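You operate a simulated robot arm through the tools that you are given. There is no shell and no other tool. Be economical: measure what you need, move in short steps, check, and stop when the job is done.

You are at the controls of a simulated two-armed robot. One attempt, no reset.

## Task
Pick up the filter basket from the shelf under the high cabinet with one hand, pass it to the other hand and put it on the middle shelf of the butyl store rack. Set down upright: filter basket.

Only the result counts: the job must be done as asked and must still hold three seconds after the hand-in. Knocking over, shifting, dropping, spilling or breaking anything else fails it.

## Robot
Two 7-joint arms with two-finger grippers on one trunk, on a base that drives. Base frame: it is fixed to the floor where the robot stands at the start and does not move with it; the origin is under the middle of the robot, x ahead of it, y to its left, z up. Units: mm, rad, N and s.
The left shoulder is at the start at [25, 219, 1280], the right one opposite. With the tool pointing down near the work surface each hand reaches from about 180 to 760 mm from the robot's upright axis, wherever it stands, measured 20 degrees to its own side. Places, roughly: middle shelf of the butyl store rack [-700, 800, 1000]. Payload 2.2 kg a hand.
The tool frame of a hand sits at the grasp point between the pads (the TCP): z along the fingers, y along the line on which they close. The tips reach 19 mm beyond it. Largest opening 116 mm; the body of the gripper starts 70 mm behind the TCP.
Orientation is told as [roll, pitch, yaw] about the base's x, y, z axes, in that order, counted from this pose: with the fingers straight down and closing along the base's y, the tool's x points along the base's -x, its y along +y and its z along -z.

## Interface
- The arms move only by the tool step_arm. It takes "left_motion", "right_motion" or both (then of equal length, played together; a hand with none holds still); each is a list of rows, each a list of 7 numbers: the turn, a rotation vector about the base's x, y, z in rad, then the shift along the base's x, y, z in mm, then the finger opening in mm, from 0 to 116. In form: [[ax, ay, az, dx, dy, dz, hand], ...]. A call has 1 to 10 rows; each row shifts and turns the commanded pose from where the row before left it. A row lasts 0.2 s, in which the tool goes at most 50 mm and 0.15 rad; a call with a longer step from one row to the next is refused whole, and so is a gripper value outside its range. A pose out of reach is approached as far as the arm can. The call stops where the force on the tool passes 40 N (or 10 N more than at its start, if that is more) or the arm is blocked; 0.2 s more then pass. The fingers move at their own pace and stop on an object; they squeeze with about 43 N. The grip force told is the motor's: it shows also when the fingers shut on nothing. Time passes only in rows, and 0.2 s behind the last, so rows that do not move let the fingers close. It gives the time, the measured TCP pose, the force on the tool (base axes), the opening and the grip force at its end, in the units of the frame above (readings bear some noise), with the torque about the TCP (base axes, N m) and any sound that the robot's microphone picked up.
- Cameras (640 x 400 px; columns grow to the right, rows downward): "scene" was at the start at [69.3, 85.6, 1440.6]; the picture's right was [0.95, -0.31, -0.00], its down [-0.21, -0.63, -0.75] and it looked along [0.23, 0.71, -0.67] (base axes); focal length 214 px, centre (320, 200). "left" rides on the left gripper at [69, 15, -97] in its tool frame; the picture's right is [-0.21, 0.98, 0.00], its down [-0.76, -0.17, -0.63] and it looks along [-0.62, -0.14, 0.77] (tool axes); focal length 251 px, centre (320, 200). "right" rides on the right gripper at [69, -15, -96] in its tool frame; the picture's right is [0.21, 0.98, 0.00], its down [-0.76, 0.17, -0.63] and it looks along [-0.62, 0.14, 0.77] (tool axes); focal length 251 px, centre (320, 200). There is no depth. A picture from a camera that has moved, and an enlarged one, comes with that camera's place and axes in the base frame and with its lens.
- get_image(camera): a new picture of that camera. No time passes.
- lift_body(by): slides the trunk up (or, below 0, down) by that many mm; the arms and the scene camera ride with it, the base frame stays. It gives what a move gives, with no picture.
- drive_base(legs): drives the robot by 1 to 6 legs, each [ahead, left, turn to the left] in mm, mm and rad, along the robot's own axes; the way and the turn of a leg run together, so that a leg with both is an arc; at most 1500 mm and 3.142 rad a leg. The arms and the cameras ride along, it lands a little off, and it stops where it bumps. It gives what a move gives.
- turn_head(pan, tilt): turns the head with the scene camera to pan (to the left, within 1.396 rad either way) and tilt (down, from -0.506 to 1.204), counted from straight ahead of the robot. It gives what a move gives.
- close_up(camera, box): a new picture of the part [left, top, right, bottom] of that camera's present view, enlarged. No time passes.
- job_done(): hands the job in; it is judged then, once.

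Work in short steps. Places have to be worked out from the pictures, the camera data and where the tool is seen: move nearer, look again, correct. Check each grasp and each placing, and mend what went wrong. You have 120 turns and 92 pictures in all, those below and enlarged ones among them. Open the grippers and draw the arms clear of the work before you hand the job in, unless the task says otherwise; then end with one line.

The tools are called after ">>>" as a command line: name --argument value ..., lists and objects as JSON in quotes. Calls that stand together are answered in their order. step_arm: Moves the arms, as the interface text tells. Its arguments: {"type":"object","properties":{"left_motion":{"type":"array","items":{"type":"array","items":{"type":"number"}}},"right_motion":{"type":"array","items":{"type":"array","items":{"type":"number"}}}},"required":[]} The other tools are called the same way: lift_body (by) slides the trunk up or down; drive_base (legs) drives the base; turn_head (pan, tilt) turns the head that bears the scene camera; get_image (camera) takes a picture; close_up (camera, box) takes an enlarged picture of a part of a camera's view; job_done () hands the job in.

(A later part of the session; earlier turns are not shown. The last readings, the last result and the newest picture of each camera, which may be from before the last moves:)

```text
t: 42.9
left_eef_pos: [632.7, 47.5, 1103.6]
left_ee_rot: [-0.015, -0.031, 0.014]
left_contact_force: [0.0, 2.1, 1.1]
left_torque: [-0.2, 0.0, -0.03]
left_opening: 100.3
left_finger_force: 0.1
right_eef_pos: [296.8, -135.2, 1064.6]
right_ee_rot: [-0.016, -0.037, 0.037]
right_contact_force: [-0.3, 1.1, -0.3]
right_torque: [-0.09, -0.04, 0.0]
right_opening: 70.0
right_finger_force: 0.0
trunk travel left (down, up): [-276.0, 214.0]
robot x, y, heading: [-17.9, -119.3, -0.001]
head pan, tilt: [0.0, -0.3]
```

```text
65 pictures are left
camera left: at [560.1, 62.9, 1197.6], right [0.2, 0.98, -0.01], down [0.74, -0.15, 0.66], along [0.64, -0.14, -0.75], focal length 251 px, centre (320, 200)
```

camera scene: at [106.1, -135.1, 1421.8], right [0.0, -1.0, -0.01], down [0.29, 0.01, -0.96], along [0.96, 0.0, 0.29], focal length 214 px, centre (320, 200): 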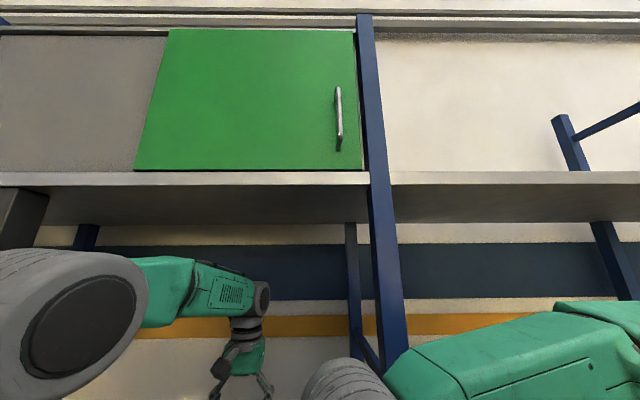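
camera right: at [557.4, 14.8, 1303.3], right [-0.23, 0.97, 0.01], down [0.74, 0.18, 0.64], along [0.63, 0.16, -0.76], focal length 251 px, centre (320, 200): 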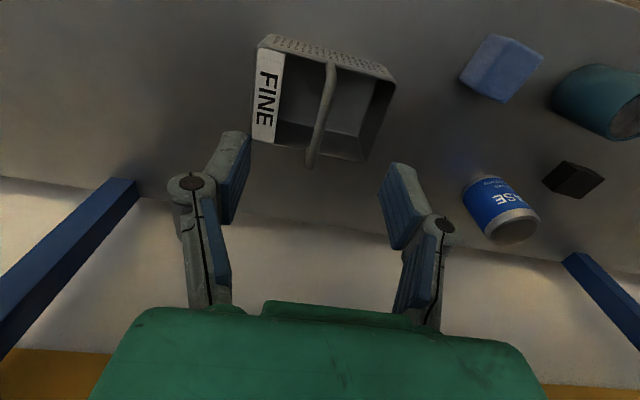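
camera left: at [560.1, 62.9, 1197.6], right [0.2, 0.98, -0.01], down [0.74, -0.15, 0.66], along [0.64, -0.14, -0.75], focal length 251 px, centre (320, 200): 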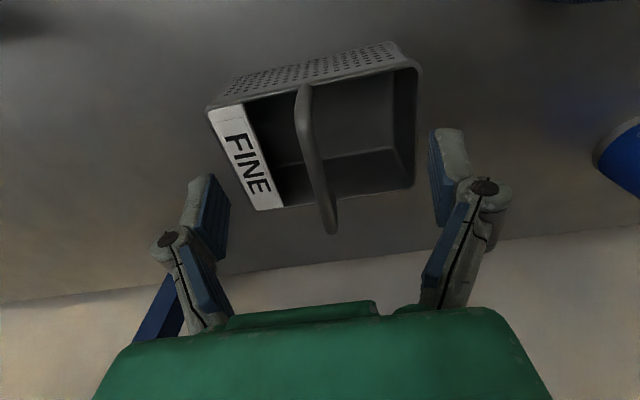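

The sway is sustained at ±38 mm with a ~1 s period, suggesting a contact such as the right arm against the post. I raise a little and back off 80 mm as a test.

>>> lift_body --by 40

>>> drive_base --legs '[[-80, 0, 0]]'

>>> lift_body --by 1

>>> lift_body --by -1

>>> lift_body --by 1

>>> lift_body --by -1

```text
t: 43.7
left_eef_pos: [631.0, 52.9, 1142.2]
left_ee_rot: [-0.014, -0.03, 0.013]
left_contact_force: [-0.7, 2.4, 0.1]
left_torque: [-0.2, -0.03, 0.01]
left_opening: 100.1
left_finger_force: 0.1
right_eef_pos: [295.1, -129.9, 1104.6]
right_ee_rot: [-0.021, -0.037, 0.036]
right_contact_force: [-2.0, 2.1, -0.6]
right_torque: [-0.17, -0.1, -0.01]
right_opening: 70.0
right_finger_force: 0.1
trunk travel left (down, up): [-316.0, 174.0]
robot x, y, heading: [-17.7, -119.8, -0.002]
head pan, tilt: [0.0, -0.3]
```

```text
t: 44.8
left_eef_pos: [548.8, 4.4, 1148.9]
left_ee_rot: [0.018, -0.036, 0.006]
left_contact_force: [-0.8, -0.4, 0.0]
left_torque: [0.02, -0.03, 0.01]
left_opening: 100.4
left_finger_force: 0.2
right_eef_pos: [213.5, -175.0, 1104.5]
right_ee_rot: [0.016, -0.038, 0.033]
right_contact_force: [-0.5, -0.1, 1.5]
right_torque: [0.03, -0.05, -0.04]
right_opening: 70.2
right_finger_force: 0.0
trunk travel left (down, up): [-316.0, 174.0]
robot x, y, heading: [-98.0, -123.4, 0.001]
head pan, tilt: [0.0, -0.3]
```

```text
t: 45.3
left_eef_pos: [549.0, 24.0, 1150.5]
left_ee_rot: [0.008, -0.034, 0.012]
left_contact_force: [0.5, 1.5, 0.5]
left_torque: [-0.1, -0.02, 0.0]
left_opening: 100.1
left_finger_force: 0.1
right_eef_pos: [210.5, -158.4, 1105.3]
right_ee_rot: [0.004, -0.04, 0.035]
right_contact_force: [-0.3, 0.6, 0.0]
right_torque: [-0.09, -0.03, 0.01]
right_opening: 69.9
right_finger_force: 0.1
trunk travel left (down, up): [-317.0, 173.0]
robot x, y, heading: [-98.4, -125.5, -0.002]
head pan, tilt: [0.0, -0.3]
```

```text
t: 45.8
left_eef_pos: [546.8, -52.1, 1153.0]
left_ee_rot: [0.057, -0.037, -0.001]
left_contact_force: [-0.6, -1.7, -1.5]
left_torque: [0.15, 0.01, 0.02]
left_opening: 100.3
left_finger_force: 0.1
right_eef_pos: [209.5, -227.7, 1103.9]
right_ee_rot: [0.052, -0.042, 0.026]
right_contact_force: [0.7, -1.5, 0.5]
right_torque: [0.08, 0.06, 0.02]
right_opening: 70.0
right_finger_force: 0.0
trunk travel left (down, up): [-316.0, 174.0]
robot x, y, heading: [-94.8, -136.9, -0.0]
head pan, tilt: [0.0, -0.3]
```

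```text
t: 46.3
left_eef_pos: [546.8, 38.7, 1149.1]
left_ee_rot: [-0.003, -0.037, 0.013]
left_contact_force: [-0.1, 1.8, 0.1]
left_torque: [-0.21, -0.02, 0.01]
left_opening: 100.0
left_finger_force: 0.1
right_eef_pos: [210.7, -143.5, 1107.7]
right_ee_rot: [-0.008, -0.042, 0.035]
right_contact_force: [0.9, 2.0, 0.6]
right_torque: [-0.14, 0.02, 0.0]
right_opening: 70.2
right_finger_force: 0.1
trunk travel left (down, up): [-317.0, 173.0]
robot x, y, heading: [-97.2, -120.5, -0.007]
head pan, tilt: [0.0, -0.3]
```

```text
t: 46.8
left_eef_pos: [547.3, -41.8, 1153.3]
left_ee_rot: [0.05, -0.038, 0.0]
left_contact_force: [-0.4, -0.5, -1.2]
left_torque: [0.06, -0.03, -0.01]
left_opening: 100.0
left_finger_force: 0.0
right_eef_pos: [210.4, -218.1, 1103.5]
right_ee_rot: [0.046, -0.04, 0.028]
right_contact_force: [0.8, -0.6, -0.8]
right_torque: [0.04, 0.05, -0.02]
right_opening: 69.9
right_finger_force: 0.0
trunk travel left (down, up): [-316.0, 174.0]
robot x, y, heading: [-97.1, -133.5, 0.007]
head pan, tilt: [0.0, -0.3]
```

Still rocking, so it isn't the shelf. Maybe the base is leaning on something at its right; I drive 100 mm left as a test.

>>> drive_base --legs '[[0, 100, 0]]'

>>> lift_body --by 1

>>> lift_body --by -1

>>> lift_body --by 1

>>> lift_body --by -1

```text
t: 47.9
left_eef_pos: [546.1, 78.9, 1152.5]
left_ee_rot: [0.037, -0.039, 0.005]
left_contact_force: [0.9, 0.5, -0.5]
left_torque: [0.06, 0.02, -0.03]
left_opening: 99.9
left_finger_force: 0.0
right_eef_pos: [210.4, -98.3, 1105.3]
right_ee_rot: [0.031, -0.042, 0.031]
right_contact_force: [0.6, -0.1, 0.3]
right_torque: [0.05, 0.03, -0.02]
right_opening: 70.0
right_finger_force: 0.1
trunk travel left (down, up): [-316.0, 174.0]
robot x, y, heading: [-94.3, -34.0, 0.002]
head pan, tilt: [0.0, -0.3]
```

```text
t: 48.4
left_eef_pos: [543.1, 93.2, 1154.1]
left_ee_rot: [0.021, -0.042, 0.007]
left_contact_force: [1.2, -0.8, -0.1]
left_torque: [0.0, 0.02, -0.01]
left_opening: 100.0
left_finger_force: 0.1
right_eef_pos: [206.7, -84.7, 1106.9]
right_ee_rot: [0.021, -0.045, 0.031]
right_contact_force: [0.2, -0.7, -1.1]
right_torque: [0.0, 0.01, -0.02]
right_opening: 69.9
right_finger_force: 0.2
trunk travel left (down, up): [-317.0, 173.0]
robot x, y, heading: [-98.9, -32.5, 0.002]
head pan, tilt: [0.0, -0.3]
```

```text
t: 49.0
left_eef_pos: [542.9, 97.0, 1154.1]
left_ee_rot: [0.021, -0.04, 0.004]
left_contact_force: [-0.5, 0.9, -0.5]
left_torque: [0.01, 0.0, -0.01]
left_opening: 100.0
left_finger_force: 0.0
right_eef_pos: [207.3, -80.9, 1105.8]
right_ee_rot: [0.019, -0.046, 0.031]
right_contact_force: [1.0, 0.5, 1.0]
right_torque: [-0.02, 0.01, 0.03]
right_opening: 69.9
right_finger_force: 0.1
trunk travel left (down, up): [-316.0, 174.0]
robot x, y, heading: [-96.3, -31.4, 0.001]
head pan, tilt: [0.0, -0.3]
```

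```text
t: 49.5
left_eef_pos: [542.3, 82.3, 1155.2]
left_ee_rot: [0.032, -0.041, 0.004]
left_contact_force: [0.5, -0.4, -1.0]
left_torque: [0.03, 0.03, 0.04]
left_opening: 99.9
left_finger_force: 0.1
right_eef_pos: [207.0, -94.4, 1107.8]
right_ee_rot: [0.026, -0.045, 0.03]
right_contact_force: [0.0, -0.5, 0.4]
right_torque: [0.02, 0.0, 0.0]
right_opening: 69.6
right_finger_force: 0.1
trunk travel left (down, up): [-317.0, 173.0]
robot x, y, heading: [-102.3, -34.0, 0.008]
head pan, tilt: [0.0, -0.3]
```

```text
t: 50.0
left_eef_pos: [543.5, 102.9, 1153.6]
left_ee_rot: [0.017, -0.041, 0.009]
left_contact_force: [-0.4, -0.2, 0.2]
left_torque: [-0.07, 0.0, -0.04]
left_opening: 100.1
left_finger_force: 0.0
right_eef_pos: [206.0, -77.1, 1107.1]
right_ee_rot: [0.013, -0.045, 0.033]
right_contact_force: [1.2, 0.2, 0.1]
right_torque: [-0.04, -0.04, -0.02]
right_opening: 69.9
right_finger_force: 0.1
trunk travel left (down, up): [-316.0, 174.0]
robot x, y, heading: [-100.2, -30.9, 0.001]
head pan, tilt: [0.0, -0.3]
```

Much calmer here. I wait a bit more while turning the head back to the basket.

>>> turn_head --pan 0.1 --tilt 0.6

>>> turn_head --pan 0.11 --tilt 0.6

>>> turn_head --pan 0.1 --tilt 0.6

>>> turn_head --pan 0.11 --tilt 0.6

>>> get_image --camera "scene"

```text
t: 51.2
left_eef_pos: [542.4, 88.0, 1153.7]
left_ee_rot: [0.028, -0.04, 0.002]
left_contact_force: [-0.3, 0.0, -0.2]
left_torque: [0.05, 0.02, 0.0]
left_opening: 100.2
left_finger_force: 0.1
right_eef_pos: [206.4, -90.1, 1105.9]
right_ee_rot: [0.024, -0.046, 0.03]
right_contact_force: [0.7, -1.0, 0.4]
right_torque: [-0.02, -0.01, 0.0]
right_opening: 70.1
right_finger_force: 0.0
trunk travel left (down, up): [-316.0, 174.0]
robot x, y, heading: [-98.4, -32.5, 0.003]
head pan, tilt: [0.099, 0.6]
```

```text
t: 51.8
left_eef_pos: [542.0, 99.7, 1154.2]
left_ee_rot: [0.02, -0.041, 0.005]
left_contact_force: [0.7, -0.1, 0.4]
left_torque: [-0.02, 0.04, -0.02]
left_opening: 100.0
left_finger_force: 0.0
right_eef_pos: [206.5, -80.1, 1106.7]
right_ee_rot: [0.018, -0.046, 0.03]
right_contact_force: [-0.5, 0.3, 0.1]
right_torque: [-0.04, 0.02, 0.03]
right_opening: 69.7
right_finger_force: 0.2
trunk travel left (down, up): [-316.0, 174.0]
robot x, y, heading: [-101.0, -28.0, -0.004]
head pan, tilt: [0.11, 0.6]
```

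```text
t: 52.4
left_eef_pos: [541.9, 89.8, 1154.3]
left_ee_rot: [0.026, -0.043, 0.006]
left_contact_force: [-0.6, -0.7, -0.9]
left_torque: [0.01, 0.02, -0.01]
left_opening: 99.6
left_finger_force: 0.1
right_eef_pos: [206.3, -87.8, 1105.4]
right_ee_rot: [0.023, -0.045, 0.032]
right_contact_force: [-0.6, 0.0, -0.4]
right_torque: [0.02, 0.0, -0.01]
right_opening: 70.0
right_finger_force: 0.1
trunk travel left (down, up): [-316.0, 174.0]
robot x, y, heading: [-96.9, -30.2, 0.002]
head pan, tilt: [0.099, 0.6]
```

```text
t: 53.0
left_eef_pos: [541.9, 89.2, 1154.6]
left_ee_rot: [0.027, -0.041, 0.006]
left_contact_force: [0.8, 0.1, 0.1]
left_torque: [0.0, -0.02, 0.01]
left_opening: 99.7
left_finger_force: 0.1
right_eef_pos: [206.2, -89.0, 1106.4]
right_ee_rot: [0.022, -0.047, 0.03]
right_contact_force: [0.2, 0.0, -0.1]
right_torque: [0.02, 0.01, -0.02]
right_opening: 70.0
right_finger_force: 0.1
trunk travel left (down, up): [-316.0, 174.0]
robot x, y, heading: [-97.6, -31.5, -0.0]
head pan, tilt: [0.11, 0.6]
```

```text
64 pictures are left
camera scene: at [34.0, -22.8, 1342.3], right [0.11, -0.99, 0.0], down [-0.57, -0.06, -0.82], along [0.82, 0.09, -0.57], focal length 214 px, centre (320, 200)
```

scene: 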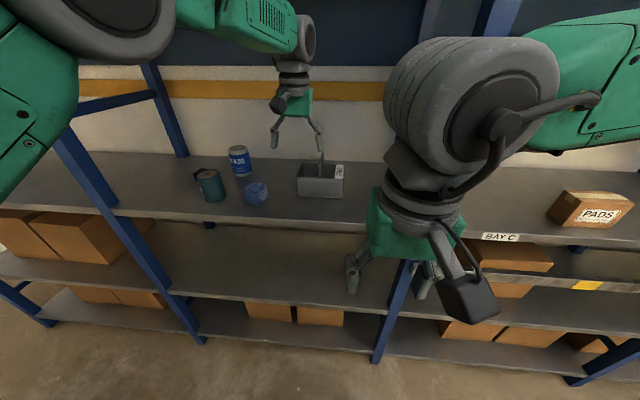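

Settled and level now at y≈-31. I drive ahead 70 mm and check calmness.

>>> drive_base --legs '[[70, 0, 0]]'

>>> turn_head --pan 0.2 --tilt 0.6

>>> turn_head --pan 0.21 --tilt 0.6

>>> turn_head --pan 0.2 --tilt 0.6

```text
t: 54.0
left_eef_pos: [612.4, 87.7, 1153.2]
left_ee_rot: [0.029, -0.041, 0.004]
left_contact_force: [0.9, -0.8, 0.3]
left_torque: [0.05, 0.04, -0.01]
left_opening: 100.1
left_finger_force: 0.0
right_eef_pos: [276.6, -89.2, 1106.5]
right_ee_rot: [0.023, -0.045, 0.033]
right_contact_force: [1.0, 0.0, 0.2]
right_torque: [-0.01, 0.0, 0.0]
right_opening: 69.7
right_finger_force: 0.0
trunk travel left (down, up): [-316.0, 174.0]
robot x, y, heading: [-27.6, -32.0, -0.003]
head pan, tilt: [0.11, 0.6]
```

```text
t: 54.7
left_eef_pos: [611.3, 90.9, 1152.9]
left_ee_rot: [0.025, -0.043, 0.005]
left_contact_force: [-0.3, 0.0, -0.4]
left_torque: [-0.01, 0.02, 0.0]
left_opening: 99.8
left_finger_force: 0.1
right_eef_pos: [275.3, -87.3, 1106.9]
right_ee_rot: [0.022, -0.045, 0.03]
right_contact_force: [0.4, 0.3, -0.1]
right_torque: [0.01, 0.0, 0.02]
right_opening: 70.1
right_finger_force: 0.1
trunk travel left (down, up): [-316.0, 174.0]
robot x, y, heading: [-29.0, -33.4, 0.0]
head pan, tilt: [0.201, 0.6]
```

```text
t: 55.3
left_eef_pos: [611.0, 90.5, 1155.2]
left_ee_rot: [0.027, -0.043, 0.004]
left_contact_force: [0.9, 0.1, 0.8]
left_torque: [-0.01, -0.01, -0.02]
left_opening: 100.1
left_finger_force: 0.1
right_eef_pos: [274.9, -87.4, 1107.5]
right_ee_rot: [0.022, -0.047, 0.032]
right_contact_force: [-0.8, -0.3, -0.5]
right_torque: [0.0, 0.03, 0.04]
right_opening: 69.9
right_finger_force: 0.0
trunk travel left (down, up): [-316.0, 174.0]
robot x, y, heading: [-28.1, -33.7, -0.003]
head pan, tilt: [0.209, 0.6]
```

```text
t: 55.9
left_eef_pos: [611.0, 89.9, 1155.1]
left_ee_rot: [0.024, -0.043, 0.004]
left_contact_force: [0.9, -0.1, -0.3]
left_torque: [-0.01, 0.02, 0.03]
left_opening: 100.1
left_finger_force: 0.1
right_eef_pos: [274.9, -88.6, 1107.1]
right_ee_rot: [0.022, -0.047, 0.031]
right_contact_force: [0.5, 0.3, 0.2]
right_torque: [0.02, -0.01, -0.02]
right_opening: 69.9
right_finger_force: 0.1
trunk travel left (down, up): [-316.0, 174.0]
robot x, y, heading: [-25.3, -31.0, 0.004]
head pan, tilt: [0.201, 0.6]
```

Calm. Now a slow shift to above the bar at (642, 41), correcting the hand's small tilt.

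>>> step_arm --left_motion '[[-0.005, 0.008, 0.01, 4, -4, 0, 100], [-0.005, 0.008, 0.01, 6, -7, 0, 100], [-0.005, 0.009, 0.01, 6, -9, 0, 100], [-0.005, 0.009, 0.01, 6, -10, 0, 100], [-0.005, 0.009, 0, 5, -9, 0, 100], [0, 0, 0, 4, -6, 0, 100], [0, 0, 0, 0, -4, 0, 100]]'

>>> turn_head --pan 0.21 --tilt 0.6

>>> turn_head --pan 0.2 --tilt 0.6

>>> get_image --camera "left"

```text
t: 57.5
left_eef_pos: [640.1, 42.9, 1154.0]
left_ee_rot: [0.001, 0.001, 0.047]
left_contact_force: [0.8, -0.1, 0.0]
left_torque: [0.01, 0.0, 0.01]
left_opening: 99.9
left_finger_force: 0.0
left hand out of reach, approached as far as the arm can: row 6
right_eef_pos: [275.0, -87.5, 1107.3]
right_ee_rot: [0.023, -0.045, 0.032]
right_contact_force: [-0.3, -0.5, 0.2]
right_torque: [-0.04, 0.06, -0.02]
right_opening: 70.0
right_finger_force: 0.0
trunk travel left (down, up): [-316.0, 174.0]
robot x, y, heading: [-27.8, -31.3, 0.001]
head pan, tilt: [0.201, 0.6]
```

```text
t: 58.1
left_eef_pos: [639.3, 43.1, 1155.6]
left_ee_rot: [0.001, 0.0, 0.045]
left_contact_force: [0.1, 0.0, -0.9]
left_torque: [-0.03, -0.01, 0.02]
left_opening: 100.1
left_finger_force: 0.1
right_eef_pos: [272.7, -88.5, 1106.7]
right_ee_rot: [0.023, -0.045, 0.029]
right_contact_force: [0.4, 0.0, 0.0]
right_torque: [0.01, -0.02, -0.01]
right_opening: 69.8
right_finger_force: 0.0
trunk travel left (down, up): [-316.0, 174.0]
robot x, y, heading: [-26.6, -29.9, 0.007]
head pan, tilt: [0.209, 0.6]
```

```text
t: 58.7
left_eef_pos: [638.5, 42.9, 1155.9]
left_ee_rot: [0.001, 0.001, 0.046]
left_contact_force: [0.0, -1.0, -0.2]
left_torque: [0.0, 0.04, -0.04]
left_opening: 100.0
left_finger_force: 0.1
right_eef_pos: [274.2, -87.1, 1107.2]
right_ee_rot: [0.023, -0.047, 0.032]
right_contact_force: [0.4, 0.0, 0.3]
right_torque: [-0.02, 0.02, 0.0]
right_opening: 69.9
right_finger_force: 0.0
trunk travel left (down, up): [-316.0, 174.0]
robot x, y, heading: [-27.2, -29.9, 0.005]
head pan, tilt: [0.201, 0.6]
```

```text
63 pictures are left
camera left: at [569.5, 55.0, 1252.2], right [0.17, 0.99, 0.0], down [0.76, -0.13, 0.63], along [0.62, -0.11, -0.78], focal length 251 px, centre (320, 200)
```

left: 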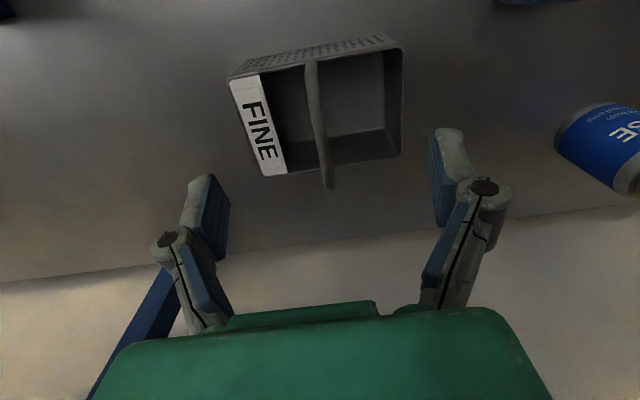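

Calm and aligned (bar at y≈40, hand y 43). I lower by the trunk 85 mm and look.

>>> lift_body --by -85

>>> get_image --camera "left"

>>> get_image --camera "scene"

```text
t: 59.9
left_eef_pos: [638.4, 42.7, 1069.8]
left_ee_rot: [0.003, 0.0, 0.045]
left_contact_force: [-0.6, 0.0, 0.8]
left_torque: [-0.02, 0.02, -0.02]
left_opening: 100.2
left_finger_force: 0.0
right_eef_pos: [272.2, -87.7, 1023.7]
right_ee_rot: [0.024, -0.049, 0.032]
right_contact_force: [-0.1, 0.0, 0.1]
right_torque: [0.03, 0.02, 0.02]
right_opening: 70.1
right_finger_force: 0.0
trunk travel left (down, up): [-231.0, 259.0]
robot x, y, heading: [-25.1, -27.5, 0.0]
head pan, tilt: [0.201, 0.6]
```

```text
62 pictures are left
camera left: at [568.9, 55.1, 1167.8], right [0.17, 0.99, 0.0], down [0.76, -0.13, 0.63], along [0.62, -0.11, -0.77], focal length 251 px, centre (320, 200)
```

left: 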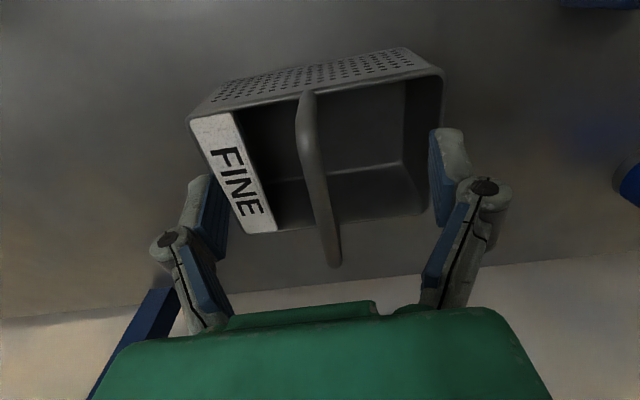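

```text
61 pictures are left
camera scene: at [102.9, -13.6, 1257.4], right [0.2, -0.98, 0.0], down [-0.56, -0.11, -0.82], along [0.81, 0.17, -0.57], focal length 214 px, centre (320, 200)
```

scene: 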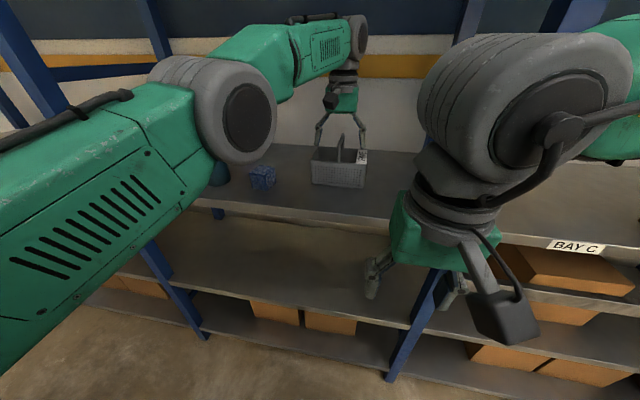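

The bar lies between the fingers; I lower 8 mm more and close.

>>> lift_body --by -8

>>> step_arm --left_motion '[[0, 0, 0, 0, 0, 0, 50], [0, 0, 0, 0, 0, 0, 0], [0, 0, 0, 0, 0, 0, 0], [0, 0, 0, 0, 0, 0, 0]]'

>>> get_image --camera "left"

```text
t: 60.5
left_eef_pos: [637.5, 43.8, 1062.1]
left_ee_rot: [0.0, 0.0, 0.045]
left_contact_force: [0.0, 0.0, -0.1]
left_torque: [0.0, 0.0, 0.0]
left_opening: 100.1
left_finger_force: 0.0
right_eef_pos: [273.0, -87.3, 1014.7]
right_ee_rot: [0.023, -0.046, 0.03]
right_contact_force: [0.5, 0.3, 0.6]
right_torque: [0.0, -0.04, -0.02]
right_opening: 70.1
right_finger_force: 0.0
trunk travel left (down, up): [-223.0, 267.0]
robot x, y, heading: [-29.2, -29.1, 0.0]
head pan, tilt: [0.201, 0.6]
```

```text
t: 61.5
left_eef_pos: [637.8, 42.5, 1061.8]
left_ee_rot: [0.001, 0.002, 0.047]
left_contact_force: [0.2, -0.7, 0.7]
left_torque: [-0.03, -0.01, 0.02]
left_opening: 0.0
left_finger_force: 28.0
right_eef_pos: [274.6, -88.6, 1013.8]
right_ee_rot: [0.023, -0.046, 0.032]
right_contact_force: [-0.1, -0.5, -0.1]
right_torque: [-0.01, -0.01, 0.0]
right_opening: 70.1
right_finger_force: 0.1
trunk travel left (down, up): [-223.0, 267.0]
robot x, y, heading: [-30.1, -29.2, 0.001]
head pan, tilt: [0.201, 0.6]
```

```text
60 pictures are left
camera left: at [569.1, 55.1, 1159.2], right [0.17, 0.99, 0.0], down [0.76, -0.13, 0.63], along [0.62, -0.11, -0.78], focal length 251 px, centre (320, 200)
```

left: 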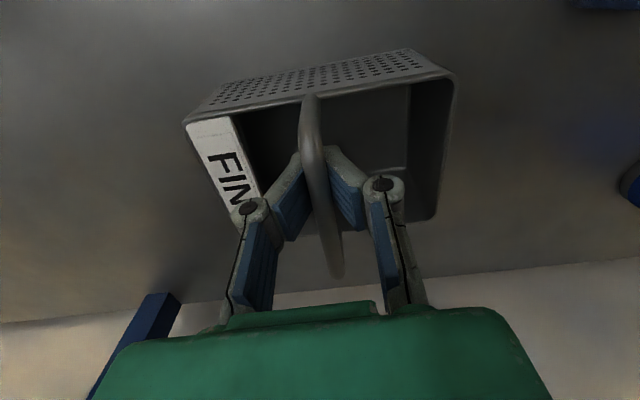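

Reading says 0 opening, yet the picture shows the bar between the pads. I lift 10 mm with the trunk and check whether the basket follows.

>>> close_up --camera "left" --box '[220, 80, 420, 220]'

>>> lift_body --by 12

>>> get_image --camera "left"

```text
2.86 times, centred on (320, 150) of left
camera zoom: at [569.1, 55.1, 1159.2], right [0.17, 0.99, 0.0], down [0.76, -0.13, 0.63], along [0.62, -0.11, -0.78], focal length 718 px, centre (320, 343)
```

zoom: 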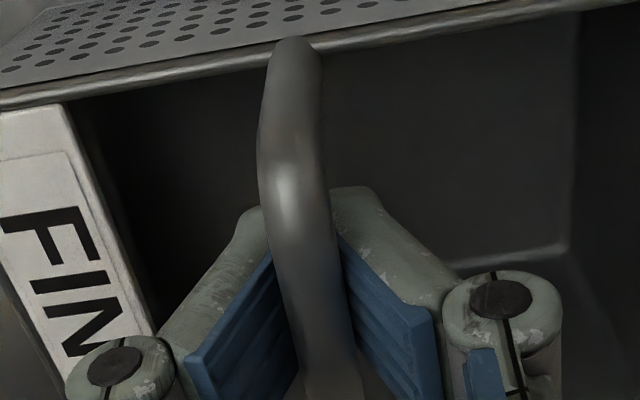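

```text
t: 62.1
left_eef_pos: [638.5, 43.3, 1073.2]
left_ee_rot: [0.002, 0.002, 0.046]
left_contact_force: [-1.0, -0.4, -3.6]
left_torque: [0.06, 0.06, 0.02]
left_opening: 5.8
left_finger_force: 28.6
right_eef_pos: [274.0, -88.3, 1026.4]
right_ee_rot: [0.022, -0.046, 0.033]
right_contact_force: [1.2, -0.6, -0.3]
right_torque: [0.0, 0.0, 0.0]
right_opening: 69.9
right_finger_force: 0.2
trunk travel left (down, up): [-235.0, 255.0]
robot x, y, heading: [-26.2, -28.7, 0.001]
head pan, tilt: [0.201, 0.6]
```

```text
58 pictures are left
camera left: at [569.6, 55.2, 1170.7], right [0.17, 0.99, 0.0], down [0.76, -0.13, 0.63], along [0.62, -0.11, -0.78], focal length 251 px, centre (320, 200)
```

left: 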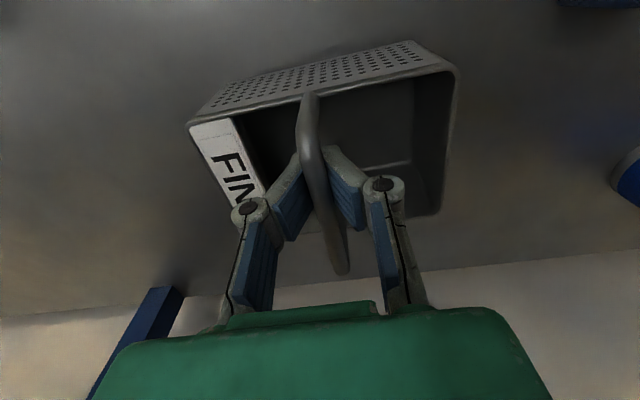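

The pads closed just under the bar and it now rests on top of them. I set it back down, open, raise about 18 mm and regrip.

>>> lift_body --by -12

>>> step_arm --left_motion '[[0, 0, 0, 0, 0, 0, 60], [0, 0, 0, 0, 0, 0, 60]]'

>>> lift_body --by 18

>>> step_arm --left_motion '[[0, 0, 0, 0, 0, 0, 20], [0, 0, 0, 0, 0, 0, 0], [0, 0, 0, 0, 0, 0, 0]]'

>>> get_image --camera "left"

```text
t: 62.7
left_eef_pos: [638.9, 42.1, 1062.8]
left_ee_rot: [0.003, 0.0, 0.045]
left_contact_force: [0.6, 1.4, -0.7]
left_torque: [0.0, 0.0, 0.0]
left_opening: 0.1
left_finger_force: 28.5
right_eef_pos: [274.3, -87.8, 1013.6]
right_ee_rot: [0.021, -0.046, 0.033]
right_contact_force: [0.1, -0.3, 0.2]
right_torque: [0.01, -0.01, 0.01]
right_opening: 69.8
right_finger_force: 0.1
trunk travel left (down, up): [-223.0, 267.0]
robot x, y, heading: [-26.5, -29.7, -0.003]
head pan, tilt: [0.201, 0.6]
```

```text
t: 63.3
left_eef_pos: [638.3, 42.5, 1062.2]
left_ee_rot: [0.001, 0.002, 0.046]
left_contact_force: [-0.5, 0.6, -0.4]
left_torque: [0.04, -0.01, 0.02]
left_opening: 60.2
left_finger_force: 0.0
right_eef_pos: [274.9, -86.7, 1013.8]
right_ee_rot: [0.023, -0.048, 0.032]
right_contact_force: [0.2, -0.5, 0.0]
right_torque: [-0.01, 0.02, 0.01]
right_opening: 70.0
right_finger_force: 0.1
trunk travel left (down, up): [-223.0, 267.0]
robot x, y, heading: [-26.5, -30.6, -0.002]
head pan, tilt: [0.201, 0.6]
```

```text
t: 64.0
left_eef_pos: [638.6, 43.0, 1079.8]
left_ee_rot: [0.002, 0.002, 0.044]
left_contact_force: [-0.1, -0.5, 0.4]
left_torque: [-0.01, 0.04, 0.02]
left_opening: 60.3
left_finger_force: 0.2
right_eef_pos: [274.4, -88.2, 1031.8]
right_ee_rot: [0.023, -0.046, 0.031]
right_contact_force: [0.9, 0.3, 0.4]
right_torque: [0.01, 0.04, -0.03]
right_opening: 70.0
right_finger_force: 0.0
trunk travel left (down, up): [-241.0, 249.0]
robot x, y, heading: [-28.2, -30.4, -0.005]
head pan, tilt: [0.201, 0.6]
```

```text
t: 64.8
left_eef_pos: [639.4, 43.5, 1078.8]
left_ee_rot: [0.003, 0.0, 0.046]
left_contact_force: [-0.6, -0.8, 0.8]
left_torque: [0.0, -0.02, 0.04]
left_opening: 10.1
left_finger_force: 37.1
right_eef_pos: [273.6, -87.2, 1032.3]
right_ee_rot: [0.023, -0.048, 0.03]
right_contact_force: [0.3, -0.8, 0.0]
right_torque: [0.0, 0.03, -0.02]
right_opening: 69.7
right_finger_force: 0.0
trunk travel left (down, up): [-241.0, 249.0]
robot x, y, heading: [-26.1, -30.4, -0.002]
head pan, tilt: [0.201, 0.6]
```

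```text
57 pictures are left
camera left: at [569.0, 55.1, 1177.3], right [0.17, 0.99, 0.0], down [0.76, -0.13, 0.63], along [0.62, -0.11, -0.78], focal length 251 px, centre (320, 200)
```

left: 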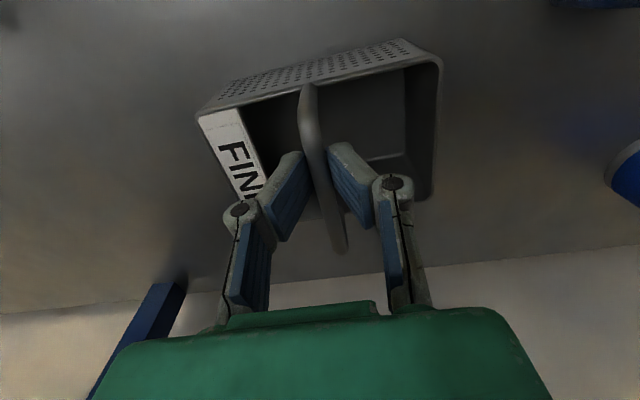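

Opening 10 mm: the bar is gripped. I lift 40 mm and look.

>>> lift_body --by 40

>>> get_image --camera "left"

>>> get_image --camera "scene"

```text
t: 65.6
left_eef_pos: [639.1, 43.6, 1118.1]
left_ee_rot: [0.001, 0.004, 0.045]
left_contact_force: [1.0, -0.4, -2.7]
left_torque: [0.0, 0.06, -0.03]
left_opening: 10.0
left_finger_force: 37.4
right_eef_pos: [274.1, -87.5, 1070.9]
right_ee_rot: [0.023, -0.047, 0.031]
right_contact_force: [0.4, -0.8, -0.4]
right_torque: [-0.02, 0.01, 0.0]
right_opening: 70.0
right_finger_force: 0.1
trunk travel left (down, up): [-281.0, 209.0]
robot x, y, heading: [-26.6, -29.6, 0.002]
head pan, tilt: [0.201, 0.6]
```

```text
56 pictures are left
camera left: at [570.4, 55.1, 1216.1], right [0.17, 0.99, 0.0], down [0.77, -0.13, 0.63], along [0.62, -0.11, -0.78], focal length 251 px, centre (320, 200)
```

left: 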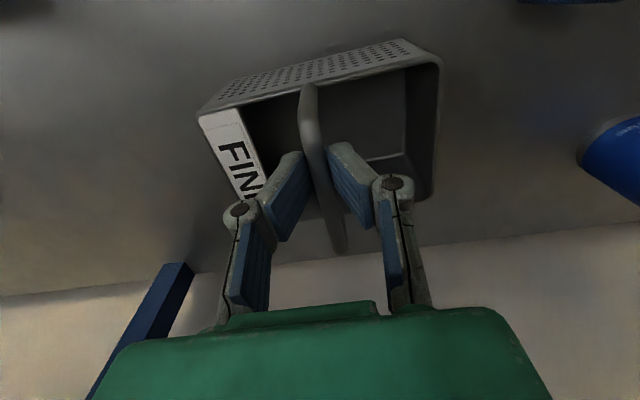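

```text
55 pictures are left
camera scene: at [104.5, -13.5, 1307.1], right [0.2, -0.98, 0.0], down [-0.56, -0.11, -0.82], along [0.81, 0.17, -0.57], focal length 214 px, centre (320, 200)
```

scene: 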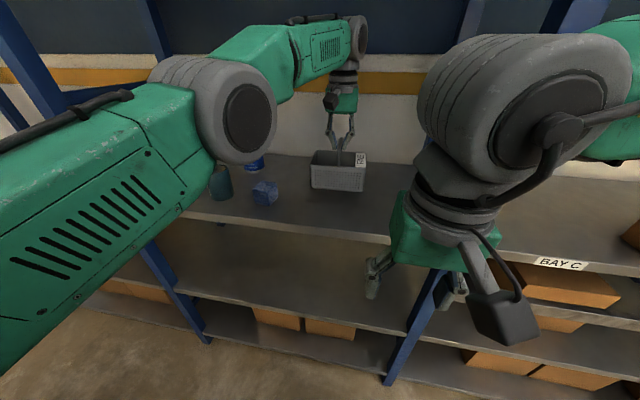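

Basket held (≈3 N). I raise 40 mm more and back away from the shelf.

>>> lift_body --by 40

>>> drive_base --legs '[[-130, 0, 0]]'

>>> turn_head --pan 1.396 --tilt 0.45

>>> get_image --camera "scene"

>>> turn_head --pan -1.396 --tilt 0.3

>>> get_image --camera "scene"

```text
t: 66.4
left_eef_pos: [638.2, 43.0, 1159.4]
left_ee_rot: [0.002, 0.004, 0.045]
left_contact_force: [0.8, 0.1, -3.9]
left_torque: [0.03, 0.07, 0.02]
left_opening: 9.8
left_finger_force: 37.7
right_eef_pos: [275.4, -86.9, 1110.9]
right_ee_rot: [0.024, -0.045, 0.032]
right_contact_force: [0.1, 0.2, -0.8]
right_torque: [0.01, -0.01, 0.04]
right_opening: 69.9
right_finger_force: 0.0
trunk travel left (down, up): [-321.0, 169.0]
robot x, y, heading: [-26.3, -30.7, 0.001]
head pan, tilt: [0.201, 0.6]
```

```text
t: 67.7
left_eef_pos: [509.1, 40.8, 1160.9]
left_ee_rot: [0.001, 0.003, 0.043]
left_contact_force: [0.3, 0.4, -3.3]
left_torque: [0.01, 0.05, 0.02]
left_opening: 10.0
left_finger_force: 37.6
right_eef_pos: [143.4, -89.1, 1111.6]
right_ee_rot: [0.022, -0.046, 0.028]
right_contact_force: [1.0, -0.7, -0.3]
right_torque: [-0.01, -0.02, -0.02]
right_opening: 69.8
right_finger_force: 0.1
trunk travel left (down, up): [-321.0, 169.0]
robot x, y, heading: [-158.3, -32.0, -0.004]
head pan, tilt: [0.201, 0.6]
```

```text
t: 69.1
left_eef_pos: [506.1, 39.6, 1164.1]
left_ee_rot: [0.002, -0.002, 0.041]
left_contact_force: [0.5, -0.2, -2.6]
left_torque: [0.01, 0.09, 0.01]
left_opening: 9.6
left_finger_force: 37.5
right_eef_pos: [137.4, -88.5, 1113.0]
right_ee_rot: [0.021, -0.053, 0.028]
right_contact_force: [0.5, 0.1, 1.3]
right_torque: [-0.01, 0.01, -0.02]
right_opening: 70.0
right_finger_force: 0.1
trunk travel left (down, up): [-321.0, 169.0]
robot x, y, heading: [-161.6, -35.8, -0.003]
head pan, tilt: [1.396, 0.45]
```

```text
54 pictures are left
camera scene: at [-97.7, 59.5, 1361.1], right [0.98, -0.18, -0.01], down [-0.08, -0.43, -0.9], along [0.16, 0.89, -0.44], focal length 214 px, centre (320, 200)
```

scene: 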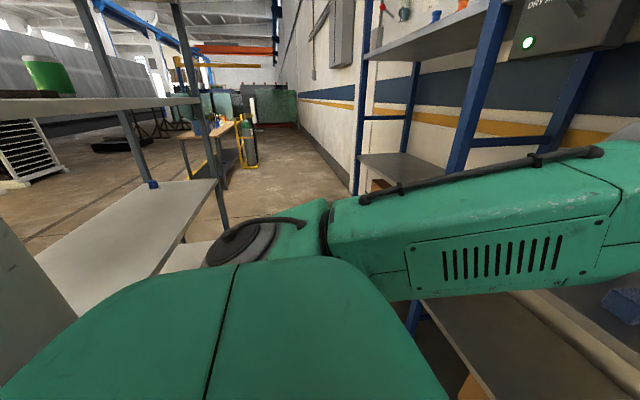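

```text
t: 71.6
left_eef_pos: [506.6, 40.0, 1163.0]
left_ee_rot: [0.001, -0.003, 0.042]
left_contact_force: [-0.9, -0.3, -3.4]
left_torque: [-0.01, 0.07, 0.01]
left_opening: 9.5
left_finger_force: 36.6
right_eef_pos: [138.8, -88.1, 1112.7]
right_ee_rot: [0.023, -0.052, 0.027]
right_contact_force: [0.3, -0.4, 0.5]
right_torque: [0.01, 0.02, -0.01]
right_opening: 69.6
right_finger_force: 0.0
trunk travel left (down, up): [-321.0, 169.0]
robot x, y, heading: [-157.6, -28.6, -0.003]
head pan, tilt: [-1.396, 0.3]
```

```text
53 pictures are left
camera scene: at [-97.9, -123.3, 1374.9], right [-0.99, -0.17, 0.0], down [-0.06, 0.29, -0.95], along [0.16, -0.94, -0.3], focal length 214 px, centre (320, 200)
```

scene: 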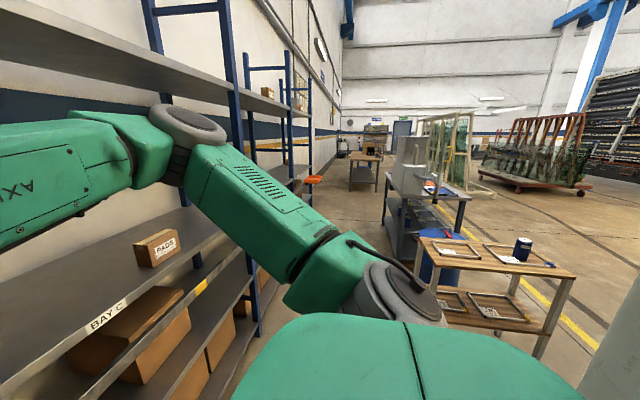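

Space behind is open, and the rack's middle shelf (z≈1004, front edge x≈-400) is empty. For the handover I move the right hand aside and bring the left hand with the basket closer.

>>> step_arm --right_motion '[[0, 0, 0, 5, -15, 0, 100], [0, 0, 0, 8, -22, 0, 100], [0, 0, 0, 8, -22, 0, 100], [0, 0, 0, 8, -22, 0, 100], [0, 0, 0, 8, -22, 0, 100], [0, 0, 0, 8, -22, 0, 100], [0, 0, 0, 8, -22, 0, 100], [0, 0, 0, 8, -22, 0, 100], [0, 0, 0, 8, -20, 0, 100], [0, 0, 0, 0, -10, 0, 100]]' --left_motion '[[0, 0, 0, -10, 0, 0, 0], [0, 0, 0, -20, 0, 0, 0], [0, 0, 0, -20, 0, 0, 0], [0, 0, 0, -20, 0, 0, 0], [0, 0, 0, -20, 0, 0, 0], [0, 0, 0, -20, 0, 0, 0], [0, 0, 0, -20, 0, 0, 0], [0, 0, 0, -20, 0, 0, 0], [0, 0, 0, -15, 0, 0, 0], [0, 0, 0, -10, 0, 0, 0]]'

>>> turn_head --pan 0.1 --tilt 0.7

>>> get_image --camera "scene"

```text
t: 73.8
left_eef_pos: [326.5, 38.9, 1163.1]
left_ee_rot: [0.002, -0.004, 0.042]
left_contact_force: [0.4, 0.4, -2.8]
left_torque: [0.01, 0.05, 0.0]
left_opening: 9.6
left_finger_force: 36.8
right_eef_pos: [205.8, -289.8, 1112.3]
right_ee_rot: [0.021, -0.052, 0.029]
right_contact_force: [-0.4, 0.3, -0.1]
right_torque: [-0.01, 0.01, -0.02]
right_opening: 99.9
right_finger_force: 0.1
trunk travel left (down, up): [-321.0, 169.0]
robot x, y, heading: [-157.0, -31.4, -0.009]
head pan, tilt: [-1.396, 0.3]
```

```text
t: 75.4
left_eef_pos: [327.9, 39.9, 1162.1]
left_ee_rot: [0.002, -0.004, 0.043]
left_contact_force: [0.4, 0.1, -2.6]
left_torque: [0.02, 0.04, 0.0]
left_opening: 9.4
left_finger_force: 37.0
right_eef_pos: [207.5, -287.6, 1114.2]
right_ee_rot: [0.024, -0.053, 0.029]
right_contact_force: [0.0, 0.1, 0.2]
right_torque: [0.01, 0.01, -0.01]
right_opening: 100.0
right_finger_force: 0.1
trunk travel left (down, up): [-321.0, 169.0]
robot x, y, heading: [-162.4, -31.8, -0.005]
head pan, tilt: [0.099, 0.7]
```

```text
52 pictures are left
camera scene: at [-31.2, -25.0, 1338.7], right [0.1, -1.0, 0.0], down [-0.64, -0.06, -0.76], along [0.76, 0.07, -0.65], focal length 214 px, centre (320, 200)
```

scene: 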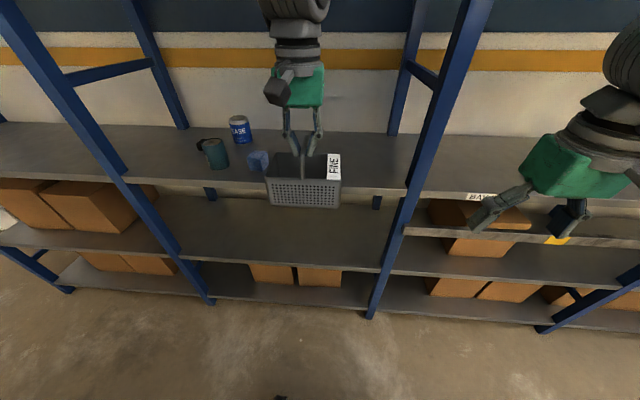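

Now I yaw the left hand by -90° (bar along y) and the right hand by +90°.

>>> step_arm --left_motion '[[0, 0, -0.148, 0, 0, 0, 0], [0, 0, -0.148, 0, 0, 0, 0], [0, 0, -0.148, 0, 0, 0, 0], [0, 0, -0.148, 0, 0, 0, 0], [0, 0, -0.148, 0, 0, 0, 0], [0, 0, -0.148, 0, 0, 0, 0], [0, 0, -0.148, 0, 0, 0, 0], [0, 0, -0.148, 0, 0, 0, 0], [0, 0, -0.148, 0, 0, 0, 0], [0, 0, -0.148, 0, 0, 0, 0]]' --right_motion '[[0, 0, 0.148, 0, 0, 0, 80], [0, 0, 0.148, 0, 0, 0, 80], [0, 0, 0.148, 0, 0, 0, 80], [0, 0, 0.148, 0, 0, 0, 80], [0, 0, 0.148, 0, 0, 0, 80], [0, 0, 0.148, 0, 0, 0, 80], [0, 0, 0.148, 0, 0, 0, 80], [0, 0, 0.148, 0, 0, 0, 80], [0, 0, 0.148, 0, 0, 0, 80], [0, 0, 0.148, 0, 0, 0, 80]]'

>>> get_image --camera "scene"

```text
t: 77.6
left_eef_pos: [327.8, 41.4, 1164.2]
left_ee_rot: [0.001, -0.006, -1.441]
left_contact_force: [0.0, -0.2, -3.1]
left_torque: [0.05, -0.03, -0.03]
left_opening: 9.2
left_finger_force: 36.5
right_eef_pos: [156.4, -241.9, 1116.4]
right_ee_rot: [0.021, -0.053, 1.508]
right_contact_force: [-0.5, 0.2, 0.3]
right_torque: [0.01, -0.02, 0.01]
right_opening: 80.0
right_finger_force: 0.1
right hand out of reach, approached as far as the arm can: row 9, 10
trunk travel left (down, up): [-321.0, 169.0]
robot x, y, heading: [-161.5, -30.5, -0.003]
head pan, tilt: [0.099, 0.7]
```

```text
51 pictures are left
camera scene: at [-31.7, -21.9, 1338.8], right [0.1, -1.0, 0.0], down [-0.64, -0.06, -0.76], along [0.76, 0.07, -0.65], focal length 214 px, centre (320, 200)
```

scene: 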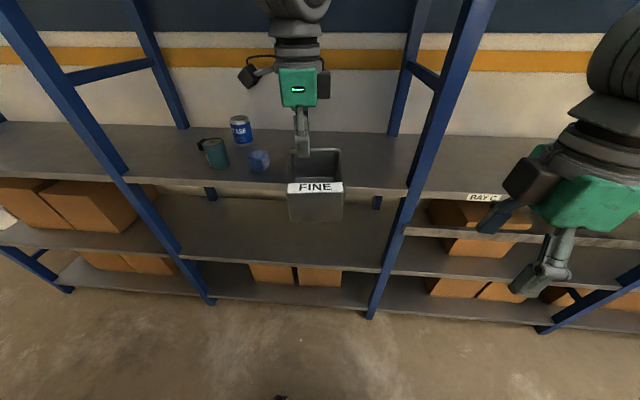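

Both hands turned. I extend the left hand forward for room, and bring the right hand up with its fingers pitched forward to a staging point.

>>> step_arm --left_motion '[[0, 0, -0.04, 10, 0, 0, 0], [0, 0, -0.04, 12, 0, 0, 0], [0, 0, -0.04, 12, 0, 0, 0], [0, 0, 0, 12, 0, 0, 0], [0, 0, 0, 12, 0, 0, 0], [0, 0, 0, 12, 0, 0, 0], [0, 0, 0, 12, 0, 0, 0], [0, 0, 0, 12, 0, 0, 0], [0, 0, 0, 10, 0, 0, 0], [0, 0, 0, 6, 0, 0, 0]]' --right_motion '[[0, -0.09, 0.01, 12, 8, 10, 80], [0, -0.1, 0.01, 18, 10, 12, 80], [0, -0.1, 0.01, 18, 12, 12, 80], [0, -0.1, 0.01, 18, 14, 12, 80], [0, -0.1, 0.01, 18, 14, 12, 80], [0, -0.1, 0.01, 18, 14, 12, 80], [0, -0.1, 0, 18, 14, 12, 80], [0, -0.1, 0, 18, 14, 12, 80], [0, -0.1, 0, 14, 12, 12, 80], [0, -0.06, 0, 10, 8, 10, 80]]'

>>> get_image --camera "scene"

>>> get_image --camera "right"

```text
t: 79.8
left_eef_pos: [438.2, 40.2, 1163.5]
left_ee_rot: [0.0, -0.002, -1.559]
left_contact_force: [-0.6, -1.0, -3.1]
left_torque: [0.08, 0.01, -0.03]
left_opening: 9.1
left_finger_force: 36.4
right_eef_pos: [271.2, -117.0, 1220.2]
right_ee_rot: [-0.864, -0.05, 1.616]
right_contact_force: [0.5, 1.4, -0.1]
right_torque: [0.04, -0.01, 0.01]
right_opening: 80.1
right_finger_force: 0.0
right hand out of reach, approached as far as the arm can: row 1, 2, 3, 4, 6
trunk travel left (down, up): [-321.0, 169.0]
robot x, y, heading: [-159.1, -26.9, -0.005]
head pan, tilt: [0.099, 0.7]
```

```text
50 pictures are left
camera scene: at [-31.1, -23.2, 1338.7], right [0.1, -1.0, 0.0], down [-0.64, -0.06, -0.76], along [0.76, 0.07, -0.65], focal length 214 px, centre (320, 200)
```

scene: 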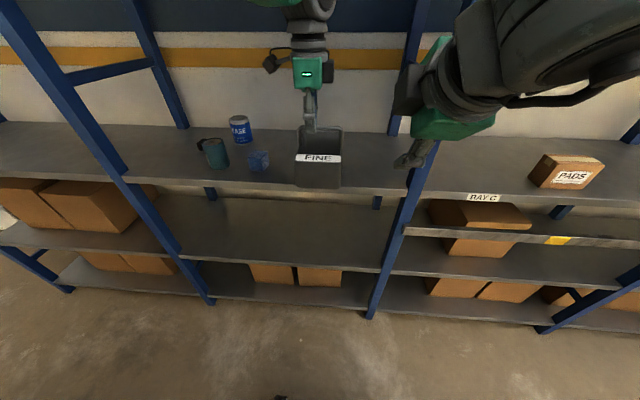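

```text
49 pictures are left
camera right: at [211.7, -193.4, 1290.9], right [-0.63, -0.2, -0.75], down [-0.62, 0.71, 0.32], along [0.47, 0.67, -0.57], focal length 251 px, centre (320, 200)
```

right: 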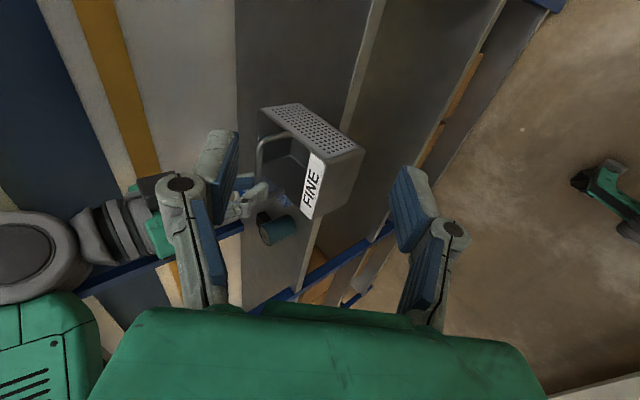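

Geometry is as planned: the right fingers point forward-down at 40° and the bar runs along y. I move to a staging point about 110 mm behind the free half of the bar.

>>> step_arm --right_motion '[[-0.01, 0, -0.01, 8, 8, 2, 70], [-0.01, 0, -0.01, 11, 14, 3, 70], [-0.01, 0, -0.01, 11, 15, 3, 70], [-0.01, 0, -0.01, 11, 16, 3, 70], [-0.01, 0, 0, 11, 16, 3, 70], [0, 0, 0, 11, 16, 3, 70], [0, 0, 0, 11, 15, 3, 70], [0, 0, 0, 9, 11, 0, 70]]'

>>> get_image --camera "scene"

>>> get_image --camera "right"

>>> get_image --camera "left"

```text
t: 81.6
left_eef_pos: [439.4, 42.2, 1163.3]
left_ee_rot: [0.0, -0.004, -1.559]
left_contact_force: [-0.7, -0.2, -3.5]
left_torque: [0.05, 0.03, 0.01]
left_opening: 8.9
left_finger_force: 36.4
right_eef_pos: [337.7, -31.5, 1236.4]
right_ee_rot: [-0.86, -0.003, 1.574]
right_contact_force: [0.1, -0.4, 0.3]
right_torque: [-0.02, 0.02, 0.0]
right_opening: 69.9
right_finger_force: 0.0
right hand out of reach, approached as far as the arm can: row 7, 8
trunk travel left (down, up): [-321.0, 169.0]
robot x, y, heading: [-157.5, -32.1, 0.0]
head pan, tilt: [0.099, 0.7]
```

```text
48 pictures are left
camera scene: at [-29.5, -22.0, 1338.5], right [0.1, -1.0, 0.0], down [-0.65, -0.06, -0.76], along [0.76, 0.07, -0.65], focal length 214 px, centre (320, 200)
```

scene: 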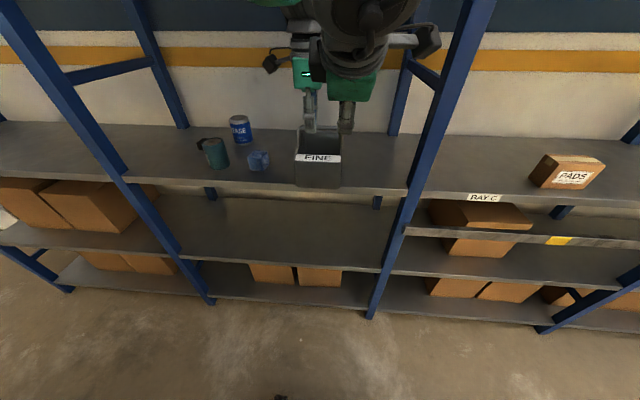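

```text
47 pictures are left
camera right: at [275.3, -100.7, 1310.8], right [-0.64, -0.21, -0.74], down [-0.59, 0.75, 0.29], along [0.5, 0.62, -0.61], focal length 251 px, centre (320, 200)
```

right: 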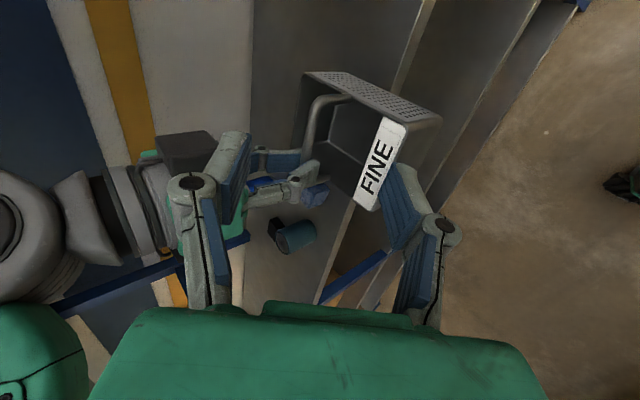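

```text
46 pictures are left
camera left: at [453.8, 112.0, 1259.1], right [0.98, -0.2, 0.0], down [-0.16, -0.76, 0.64], along [-0.13, -0.62, -0.77], focal length 251 px, centre (320, 200)
```

left: 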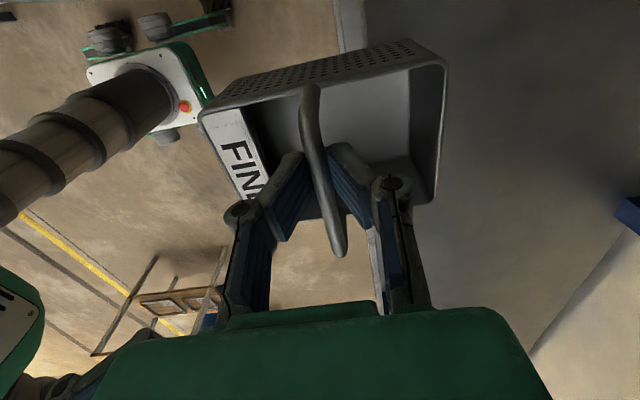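

I zoom the right camera on the handle to fix the bar's height.

>>> close_up --camera "right" --box '[240, 60, 400, 220]'

>>> close_up --camera "scene" --box '[270, 60, 390, 200]'

```text
2.50 times, centred on (320, 140) of right
camera zoom: at [275.3, -100.7, 1310.8], right [-0.64, -0.21, -0.74], down [-0.59, 0.75, 0.29], along [0.5, 0.62, -0.61], focal length 629 px, centre (320, 350)
```

zoom: 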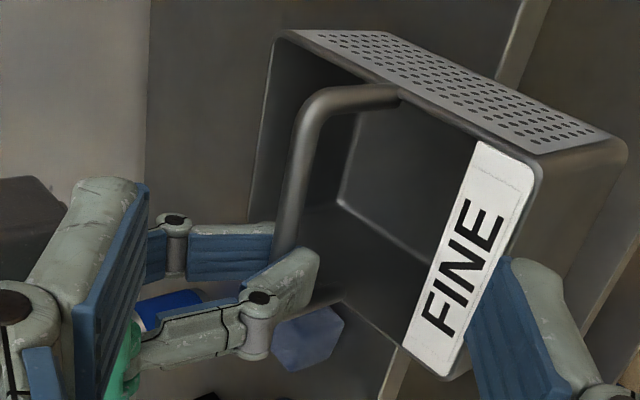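

```text
2.86 times, centred on (330, 130) of scene
camera zoom: at [-29.5, -22.0, 1338.5], right [0.1, -1.0, 0.0], down [-0.65, -0.06, -0.76], along [0.76, 0.07, -0.65], focal length 613 px, centre (291, 400)
```

zoom: 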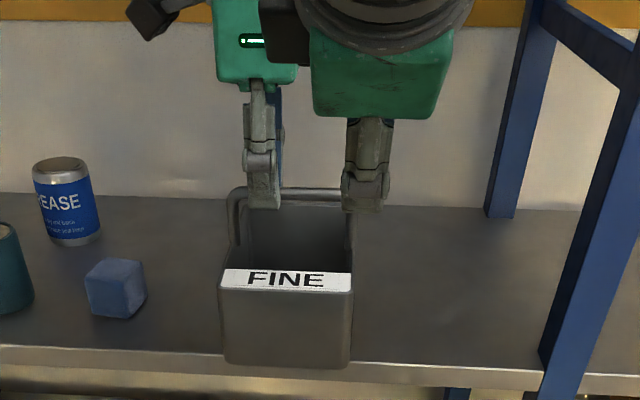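

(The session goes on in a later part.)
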